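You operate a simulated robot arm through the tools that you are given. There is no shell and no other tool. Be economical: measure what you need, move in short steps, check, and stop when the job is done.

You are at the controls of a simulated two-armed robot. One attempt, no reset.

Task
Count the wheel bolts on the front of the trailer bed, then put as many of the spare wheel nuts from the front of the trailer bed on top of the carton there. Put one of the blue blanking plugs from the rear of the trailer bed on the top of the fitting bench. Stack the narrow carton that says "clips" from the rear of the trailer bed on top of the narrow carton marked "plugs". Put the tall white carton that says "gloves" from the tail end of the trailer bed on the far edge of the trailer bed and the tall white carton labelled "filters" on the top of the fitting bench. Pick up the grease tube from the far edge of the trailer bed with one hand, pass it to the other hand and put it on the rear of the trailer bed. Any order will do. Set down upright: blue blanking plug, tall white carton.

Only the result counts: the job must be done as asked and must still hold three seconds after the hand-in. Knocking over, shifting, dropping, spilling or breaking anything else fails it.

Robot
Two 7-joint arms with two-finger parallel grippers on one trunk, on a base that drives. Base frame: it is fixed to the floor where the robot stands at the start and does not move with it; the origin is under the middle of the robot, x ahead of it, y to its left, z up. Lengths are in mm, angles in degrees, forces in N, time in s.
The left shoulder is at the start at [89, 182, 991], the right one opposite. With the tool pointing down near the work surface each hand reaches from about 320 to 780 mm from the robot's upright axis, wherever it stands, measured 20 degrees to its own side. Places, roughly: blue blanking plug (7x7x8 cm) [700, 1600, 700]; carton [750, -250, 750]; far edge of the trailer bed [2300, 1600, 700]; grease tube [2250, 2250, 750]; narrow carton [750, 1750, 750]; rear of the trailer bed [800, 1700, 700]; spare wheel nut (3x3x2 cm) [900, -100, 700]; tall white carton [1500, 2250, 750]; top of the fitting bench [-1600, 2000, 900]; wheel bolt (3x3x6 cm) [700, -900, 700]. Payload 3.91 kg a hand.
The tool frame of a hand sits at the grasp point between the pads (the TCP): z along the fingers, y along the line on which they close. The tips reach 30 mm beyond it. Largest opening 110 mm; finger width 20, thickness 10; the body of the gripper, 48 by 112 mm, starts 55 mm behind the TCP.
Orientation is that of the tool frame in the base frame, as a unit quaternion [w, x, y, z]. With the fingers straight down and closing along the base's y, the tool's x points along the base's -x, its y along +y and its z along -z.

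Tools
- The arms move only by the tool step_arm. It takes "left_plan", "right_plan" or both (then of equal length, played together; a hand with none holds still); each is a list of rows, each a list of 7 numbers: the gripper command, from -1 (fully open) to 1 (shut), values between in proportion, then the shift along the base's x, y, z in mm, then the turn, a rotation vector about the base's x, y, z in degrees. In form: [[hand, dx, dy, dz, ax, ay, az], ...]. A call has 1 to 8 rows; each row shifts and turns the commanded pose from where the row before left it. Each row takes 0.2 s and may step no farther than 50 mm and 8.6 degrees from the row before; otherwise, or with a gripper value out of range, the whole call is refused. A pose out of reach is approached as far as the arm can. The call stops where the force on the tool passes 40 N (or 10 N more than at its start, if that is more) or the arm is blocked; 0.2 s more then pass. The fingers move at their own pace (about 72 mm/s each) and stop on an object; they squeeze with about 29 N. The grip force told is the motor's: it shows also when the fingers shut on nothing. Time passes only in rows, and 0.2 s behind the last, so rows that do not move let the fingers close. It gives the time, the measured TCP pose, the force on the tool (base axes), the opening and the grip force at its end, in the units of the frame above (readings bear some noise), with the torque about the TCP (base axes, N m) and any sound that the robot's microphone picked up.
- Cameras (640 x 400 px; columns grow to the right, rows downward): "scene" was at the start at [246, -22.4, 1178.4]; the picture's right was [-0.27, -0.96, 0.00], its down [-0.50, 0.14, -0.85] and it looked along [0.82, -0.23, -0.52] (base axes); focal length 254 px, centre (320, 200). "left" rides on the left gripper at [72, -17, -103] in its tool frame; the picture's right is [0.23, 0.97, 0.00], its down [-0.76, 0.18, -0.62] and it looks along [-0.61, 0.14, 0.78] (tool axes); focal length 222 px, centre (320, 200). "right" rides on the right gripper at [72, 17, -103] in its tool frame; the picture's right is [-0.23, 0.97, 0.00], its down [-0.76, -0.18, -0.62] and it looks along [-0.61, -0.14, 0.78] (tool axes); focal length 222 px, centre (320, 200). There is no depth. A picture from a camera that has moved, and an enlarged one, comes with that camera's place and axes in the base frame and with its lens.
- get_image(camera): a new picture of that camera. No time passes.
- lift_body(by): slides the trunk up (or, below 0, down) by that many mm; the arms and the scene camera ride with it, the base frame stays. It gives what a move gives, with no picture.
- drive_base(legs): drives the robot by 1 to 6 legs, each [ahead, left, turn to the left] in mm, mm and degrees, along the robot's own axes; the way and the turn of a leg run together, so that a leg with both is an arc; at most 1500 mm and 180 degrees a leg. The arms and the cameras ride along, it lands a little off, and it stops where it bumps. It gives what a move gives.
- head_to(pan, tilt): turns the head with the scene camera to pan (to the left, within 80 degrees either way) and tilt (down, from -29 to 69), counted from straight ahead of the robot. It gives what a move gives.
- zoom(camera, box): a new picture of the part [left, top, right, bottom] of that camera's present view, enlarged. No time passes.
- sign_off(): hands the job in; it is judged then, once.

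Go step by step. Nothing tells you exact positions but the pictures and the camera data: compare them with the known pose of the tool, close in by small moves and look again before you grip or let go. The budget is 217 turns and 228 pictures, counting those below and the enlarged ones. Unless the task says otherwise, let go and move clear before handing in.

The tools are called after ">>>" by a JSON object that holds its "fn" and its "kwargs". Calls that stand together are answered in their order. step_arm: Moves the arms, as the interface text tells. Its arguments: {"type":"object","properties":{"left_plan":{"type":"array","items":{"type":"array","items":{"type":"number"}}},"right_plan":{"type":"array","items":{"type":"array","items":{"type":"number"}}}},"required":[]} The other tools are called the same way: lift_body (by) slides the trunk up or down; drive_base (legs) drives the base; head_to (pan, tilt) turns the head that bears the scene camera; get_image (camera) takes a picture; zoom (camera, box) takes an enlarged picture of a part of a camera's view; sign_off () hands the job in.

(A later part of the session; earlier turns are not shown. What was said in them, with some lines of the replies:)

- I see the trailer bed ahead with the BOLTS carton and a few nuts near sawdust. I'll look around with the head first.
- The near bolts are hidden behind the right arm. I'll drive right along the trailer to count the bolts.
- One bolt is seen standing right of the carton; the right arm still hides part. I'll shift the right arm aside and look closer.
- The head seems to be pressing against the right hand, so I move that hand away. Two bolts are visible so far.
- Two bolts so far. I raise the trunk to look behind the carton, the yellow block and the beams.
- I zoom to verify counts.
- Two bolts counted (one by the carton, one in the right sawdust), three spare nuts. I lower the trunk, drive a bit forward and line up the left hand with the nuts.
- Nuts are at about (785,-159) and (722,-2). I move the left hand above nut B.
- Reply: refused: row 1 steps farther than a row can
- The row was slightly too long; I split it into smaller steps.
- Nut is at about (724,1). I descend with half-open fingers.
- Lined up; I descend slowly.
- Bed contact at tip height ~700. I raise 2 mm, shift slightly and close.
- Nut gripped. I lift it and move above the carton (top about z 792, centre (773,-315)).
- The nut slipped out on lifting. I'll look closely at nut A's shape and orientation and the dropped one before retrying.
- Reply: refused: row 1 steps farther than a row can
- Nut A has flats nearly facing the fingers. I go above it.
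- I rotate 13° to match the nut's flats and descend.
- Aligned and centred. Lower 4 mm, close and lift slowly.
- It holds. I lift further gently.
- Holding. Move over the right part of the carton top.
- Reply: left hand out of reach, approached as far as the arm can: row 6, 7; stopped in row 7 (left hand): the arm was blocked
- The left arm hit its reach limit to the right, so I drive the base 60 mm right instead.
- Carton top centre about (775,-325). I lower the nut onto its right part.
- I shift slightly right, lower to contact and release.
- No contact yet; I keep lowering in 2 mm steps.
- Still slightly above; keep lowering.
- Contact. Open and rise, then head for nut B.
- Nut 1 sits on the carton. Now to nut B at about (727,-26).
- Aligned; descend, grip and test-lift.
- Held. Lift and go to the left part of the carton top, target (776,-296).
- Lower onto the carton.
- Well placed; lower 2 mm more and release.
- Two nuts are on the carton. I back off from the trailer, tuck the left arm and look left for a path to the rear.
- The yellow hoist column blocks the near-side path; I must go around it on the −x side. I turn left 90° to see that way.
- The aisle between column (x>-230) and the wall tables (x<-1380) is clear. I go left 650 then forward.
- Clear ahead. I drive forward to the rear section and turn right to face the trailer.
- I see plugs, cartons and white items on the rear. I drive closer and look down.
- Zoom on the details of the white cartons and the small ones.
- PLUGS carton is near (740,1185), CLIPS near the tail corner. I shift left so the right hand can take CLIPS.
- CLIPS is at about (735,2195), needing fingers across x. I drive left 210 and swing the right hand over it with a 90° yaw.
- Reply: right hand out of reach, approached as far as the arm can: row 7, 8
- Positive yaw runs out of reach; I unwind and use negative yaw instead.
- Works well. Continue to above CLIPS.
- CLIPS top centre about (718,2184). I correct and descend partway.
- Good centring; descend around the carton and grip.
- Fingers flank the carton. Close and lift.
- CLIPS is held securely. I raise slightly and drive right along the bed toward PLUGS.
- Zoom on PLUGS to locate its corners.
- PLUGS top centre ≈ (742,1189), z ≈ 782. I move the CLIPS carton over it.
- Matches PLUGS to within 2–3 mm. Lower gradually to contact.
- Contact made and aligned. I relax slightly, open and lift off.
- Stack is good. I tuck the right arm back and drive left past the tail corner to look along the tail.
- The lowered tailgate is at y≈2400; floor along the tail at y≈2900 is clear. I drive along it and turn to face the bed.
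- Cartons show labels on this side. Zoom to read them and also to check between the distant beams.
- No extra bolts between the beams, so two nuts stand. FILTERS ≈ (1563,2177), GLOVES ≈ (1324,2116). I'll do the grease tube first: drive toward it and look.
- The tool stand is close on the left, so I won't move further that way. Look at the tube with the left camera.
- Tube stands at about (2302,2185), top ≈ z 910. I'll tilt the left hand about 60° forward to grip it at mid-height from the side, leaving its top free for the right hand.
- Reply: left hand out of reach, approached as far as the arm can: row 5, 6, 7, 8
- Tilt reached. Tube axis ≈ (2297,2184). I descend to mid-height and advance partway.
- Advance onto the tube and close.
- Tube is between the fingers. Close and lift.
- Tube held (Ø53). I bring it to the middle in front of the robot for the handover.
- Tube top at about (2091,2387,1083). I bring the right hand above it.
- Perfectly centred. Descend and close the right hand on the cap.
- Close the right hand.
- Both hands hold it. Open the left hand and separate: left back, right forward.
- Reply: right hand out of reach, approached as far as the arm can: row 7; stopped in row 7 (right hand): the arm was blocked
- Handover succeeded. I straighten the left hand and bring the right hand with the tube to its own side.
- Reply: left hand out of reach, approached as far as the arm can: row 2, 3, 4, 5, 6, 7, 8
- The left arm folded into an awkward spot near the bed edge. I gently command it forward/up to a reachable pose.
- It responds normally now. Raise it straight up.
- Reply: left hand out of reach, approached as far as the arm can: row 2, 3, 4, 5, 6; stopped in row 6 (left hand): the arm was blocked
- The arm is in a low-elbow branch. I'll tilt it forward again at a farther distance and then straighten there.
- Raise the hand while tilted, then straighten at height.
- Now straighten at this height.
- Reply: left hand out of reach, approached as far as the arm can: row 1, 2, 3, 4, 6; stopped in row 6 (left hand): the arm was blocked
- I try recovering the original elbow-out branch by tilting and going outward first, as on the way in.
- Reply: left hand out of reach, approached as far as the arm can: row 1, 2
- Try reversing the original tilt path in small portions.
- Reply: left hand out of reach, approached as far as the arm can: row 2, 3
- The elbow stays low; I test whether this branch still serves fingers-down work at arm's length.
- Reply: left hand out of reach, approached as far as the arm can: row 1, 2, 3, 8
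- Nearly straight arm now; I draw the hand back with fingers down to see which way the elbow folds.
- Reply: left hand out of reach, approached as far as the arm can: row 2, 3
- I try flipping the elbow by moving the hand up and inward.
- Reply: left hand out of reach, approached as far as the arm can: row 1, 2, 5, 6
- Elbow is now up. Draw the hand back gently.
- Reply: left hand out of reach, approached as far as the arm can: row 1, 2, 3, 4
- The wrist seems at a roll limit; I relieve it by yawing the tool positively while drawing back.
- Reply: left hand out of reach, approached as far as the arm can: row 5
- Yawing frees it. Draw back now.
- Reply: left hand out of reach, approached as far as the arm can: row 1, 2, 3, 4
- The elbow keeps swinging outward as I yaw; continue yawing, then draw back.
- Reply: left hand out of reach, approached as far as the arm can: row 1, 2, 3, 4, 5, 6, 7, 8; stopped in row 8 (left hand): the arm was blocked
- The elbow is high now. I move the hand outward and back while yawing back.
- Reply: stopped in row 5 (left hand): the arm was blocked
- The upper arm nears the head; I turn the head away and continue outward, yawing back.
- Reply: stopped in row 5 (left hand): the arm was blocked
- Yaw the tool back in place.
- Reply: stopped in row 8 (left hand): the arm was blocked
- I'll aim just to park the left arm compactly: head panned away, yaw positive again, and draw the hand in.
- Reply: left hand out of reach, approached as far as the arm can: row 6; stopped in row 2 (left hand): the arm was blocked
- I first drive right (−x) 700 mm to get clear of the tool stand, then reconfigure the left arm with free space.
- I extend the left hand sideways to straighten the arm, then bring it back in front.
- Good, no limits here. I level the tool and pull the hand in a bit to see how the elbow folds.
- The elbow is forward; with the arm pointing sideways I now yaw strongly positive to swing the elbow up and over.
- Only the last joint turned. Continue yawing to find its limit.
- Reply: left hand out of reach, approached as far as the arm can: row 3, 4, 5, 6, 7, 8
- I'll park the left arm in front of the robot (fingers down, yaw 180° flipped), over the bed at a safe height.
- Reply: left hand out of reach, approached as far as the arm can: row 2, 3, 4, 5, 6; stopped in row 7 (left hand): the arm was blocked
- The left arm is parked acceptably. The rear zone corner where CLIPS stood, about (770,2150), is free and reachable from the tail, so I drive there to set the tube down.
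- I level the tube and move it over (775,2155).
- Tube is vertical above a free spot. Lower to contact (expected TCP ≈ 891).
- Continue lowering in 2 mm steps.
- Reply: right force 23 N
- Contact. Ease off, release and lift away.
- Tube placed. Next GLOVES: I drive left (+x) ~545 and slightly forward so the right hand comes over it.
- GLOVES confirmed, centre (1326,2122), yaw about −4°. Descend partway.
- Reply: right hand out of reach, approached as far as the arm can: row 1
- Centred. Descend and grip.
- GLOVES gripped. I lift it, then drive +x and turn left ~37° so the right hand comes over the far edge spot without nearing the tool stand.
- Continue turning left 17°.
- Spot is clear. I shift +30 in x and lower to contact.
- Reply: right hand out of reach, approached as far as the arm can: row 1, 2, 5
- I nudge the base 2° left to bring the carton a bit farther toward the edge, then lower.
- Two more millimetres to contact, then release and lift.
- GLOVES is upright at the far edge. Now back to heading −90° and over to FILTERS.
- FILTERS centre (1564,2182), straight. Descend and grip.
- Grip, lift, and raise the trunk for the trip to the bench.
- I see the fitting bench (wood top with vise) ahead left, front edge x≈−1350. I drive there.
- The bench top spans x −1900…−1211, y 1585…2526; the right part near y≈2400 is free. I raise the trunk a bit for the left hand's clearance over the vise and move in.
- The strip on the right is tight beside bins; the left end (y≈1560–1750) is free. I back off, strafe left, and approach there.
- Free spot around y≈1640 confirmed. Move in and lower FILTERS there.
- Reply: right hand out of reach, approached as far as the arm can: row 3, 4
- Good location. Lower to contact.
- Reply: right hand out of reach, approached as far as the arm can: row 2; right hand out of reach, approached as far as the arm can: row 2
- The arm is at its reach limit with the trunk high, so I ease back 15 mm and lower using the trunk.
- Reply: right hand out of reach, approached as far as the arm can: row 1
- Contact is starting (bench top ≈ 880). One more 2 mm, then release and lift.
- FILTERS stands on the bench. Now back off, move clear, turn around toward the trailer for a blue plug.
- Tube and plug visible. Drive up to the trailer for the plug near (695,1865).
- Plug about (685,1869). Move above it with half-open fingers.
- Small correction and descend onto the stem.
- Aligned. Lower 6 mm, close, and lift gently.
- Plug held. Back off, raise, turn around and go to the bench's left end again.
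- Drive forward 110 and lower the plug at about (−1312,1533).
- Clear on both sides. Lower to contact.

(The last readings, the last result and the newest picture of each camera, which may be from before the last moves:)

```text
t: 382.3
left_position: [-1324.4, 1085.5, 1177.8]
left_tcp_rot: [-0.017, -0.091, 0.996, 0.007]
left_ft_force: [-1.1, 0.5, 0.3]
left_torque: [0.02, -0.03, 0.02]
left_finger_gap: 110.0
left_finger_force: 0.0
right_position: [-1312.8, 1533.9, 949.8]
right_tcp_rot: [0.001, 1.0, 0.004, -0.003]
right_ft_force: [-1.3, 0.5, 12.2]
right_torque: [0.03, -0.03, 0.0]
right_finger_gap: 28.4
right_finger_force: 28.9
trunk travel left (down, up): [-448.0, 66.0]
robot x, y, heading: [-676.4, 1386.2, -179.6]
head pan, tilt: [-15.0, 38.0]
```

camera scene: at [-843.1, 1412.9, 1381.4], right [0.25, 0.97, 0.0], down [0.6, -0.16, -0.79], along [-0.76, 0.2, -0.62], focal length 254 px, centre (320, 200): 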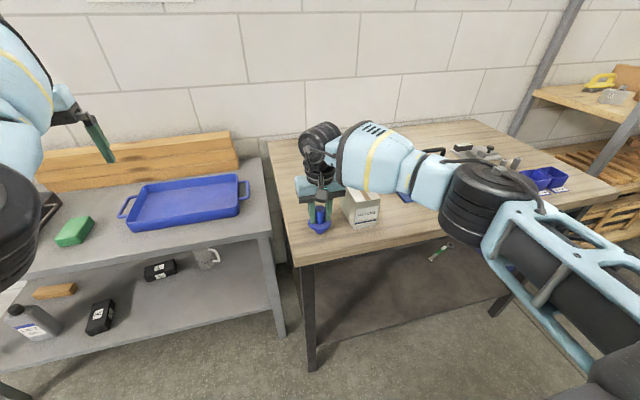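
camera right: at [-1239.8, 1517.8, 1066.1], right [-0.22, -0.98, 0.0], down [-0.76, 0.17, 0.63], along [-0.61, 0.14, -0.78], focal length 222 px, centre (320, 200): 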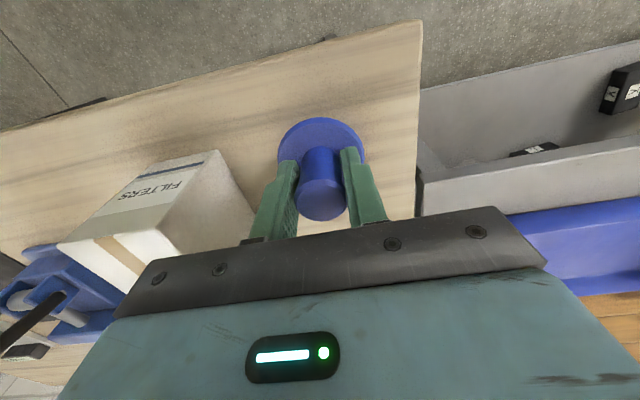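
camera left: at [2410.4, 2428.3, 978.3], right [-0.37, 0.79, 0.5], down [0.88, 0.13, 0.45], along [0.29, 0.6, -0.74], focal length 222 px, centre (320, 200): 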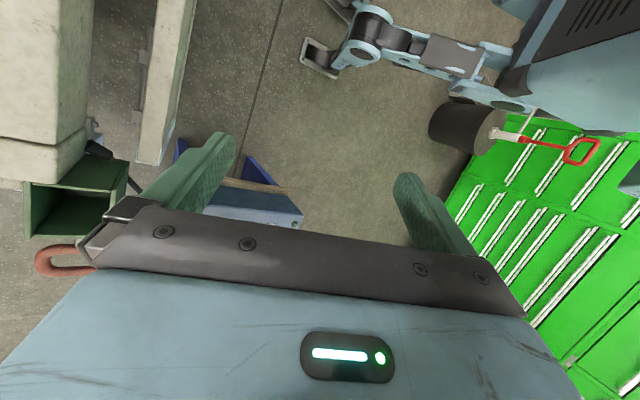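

Contact. Ease off 1 mm, open, and rise.

>>> {"fn": "step_arm", "kwargs": {"right_plan": [[1, 0, 0, 2, 0, 0, 0], [0.1, 0, 0, 0, 0, 0, 0], [0.1, 0, 0, 0, 0, 0, 0], [0.1, 0, 0, 15, 0, 0, 0], [0.1, 0, 0, 35, 0, 0, 0], [0.1, 0, 0, 45, 0, 0, 0], [0.1, 20, 0, 40, 0, 0, 0], [0, 30, 0, 20, 0, 0, 0]]}}

>>> {"fn": "get_image", "kwargs": {"camera": "right"}}

>>> {"fn": "zoom", "kwargs": {"camera": "scene", "box": [240, 110, 460, 270]}}

```text
t: 384.1
left_position: [-1324.5, 1085.3, 1177.7]
left_tcp_rot: [-0.016, -0.092, 0.996, 0.008]
left_ft_force: [0.8, -0.3, -0.2]
left_torque: [0.02, 0.0, 0.0]
left_finger_gap: 110.1
left_finger_force: 0.1
right_position: [-1260.2, 1532.7, 1107.9]
right_tcp_rot: [-0.001, 1.0, 0.005, -0.001]
right_ft_force: [0.1, -0.3, 0.2]
right_torque: [0.0, -0.03, 0.0]
right_finger_gap: 54.8
right_finger_force: 0.2
trunk travel left (down, up): [-448.0, 66.0]
robot x, y, heading: [-674.9, 1390.1, -179.6]
head pan, tilt: [-15.0, 38.0]
```

```text
69 pictures are left
camera right: at [-1187.3, 1516.5, 1210.2], right [-0.22, -0.98, 0.0], down [-0.76, 0.17, 0.63], along [-0.61, 0.14, -0.78], focal length 222 px, centre (320, 200)
```

right: 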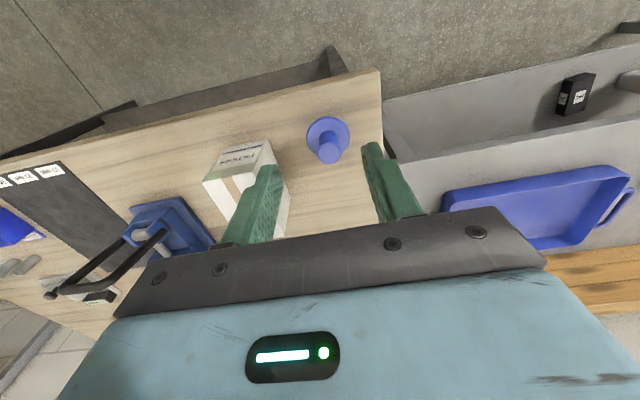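

```text
2.50 times, centred on (350, 190) of scene
camera zoom: at [-842.3, 1413.3, 1381.5], right [0.25, 0.97, 0.0], down [0.6, -0.16, -0.79], along [-0.76, 0.2, -0.62], focal length 634 px, centre (245, 225)
```

zoom: 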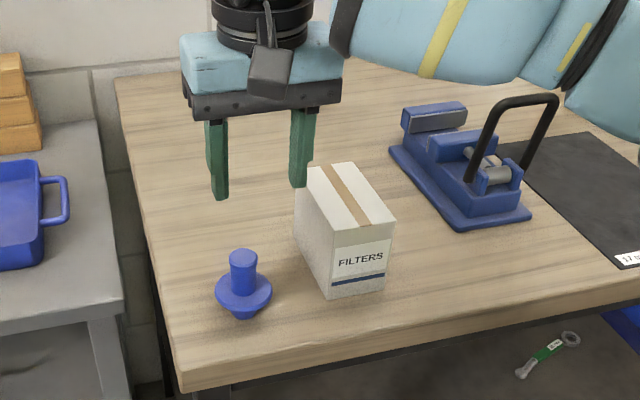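

All items are placed: plug and FILTERS stand upright on the bench, hands are clear. Both counts (two bolts, two nuts) were checked earlier, so I hand in.

>>> {"fn": "sign_off", "kwargs": {}}

```text
The job is handed in.
```

I finished all five tasks and handed the job in. All items were upright and both hands were clear at hand-in, and no score has come back yet.

- **Wheel nuts:** I counted two wheel bolts and put two spare nuts on top of the BOLTS carton. One nut slipped out of the grip on its first lift and dropped back onto the bed; I picked it up again and placed it.
- **Blue plug:** One blanking plug stands upright on the fitting bench, near its left end.
- **Narrow cartons:** CLIPS is stacked on PLUGS with the edges lined up.
- **Tall white cartons:** GLOVES stands upright on the far edge of the bed, turned about 35 degrees. FILTERS stands upright on the fitting bench.
- **Grease tube:** The left hand picked it up and passed it to the right, which stood it on the rear of the bed near where CLIPS had been.
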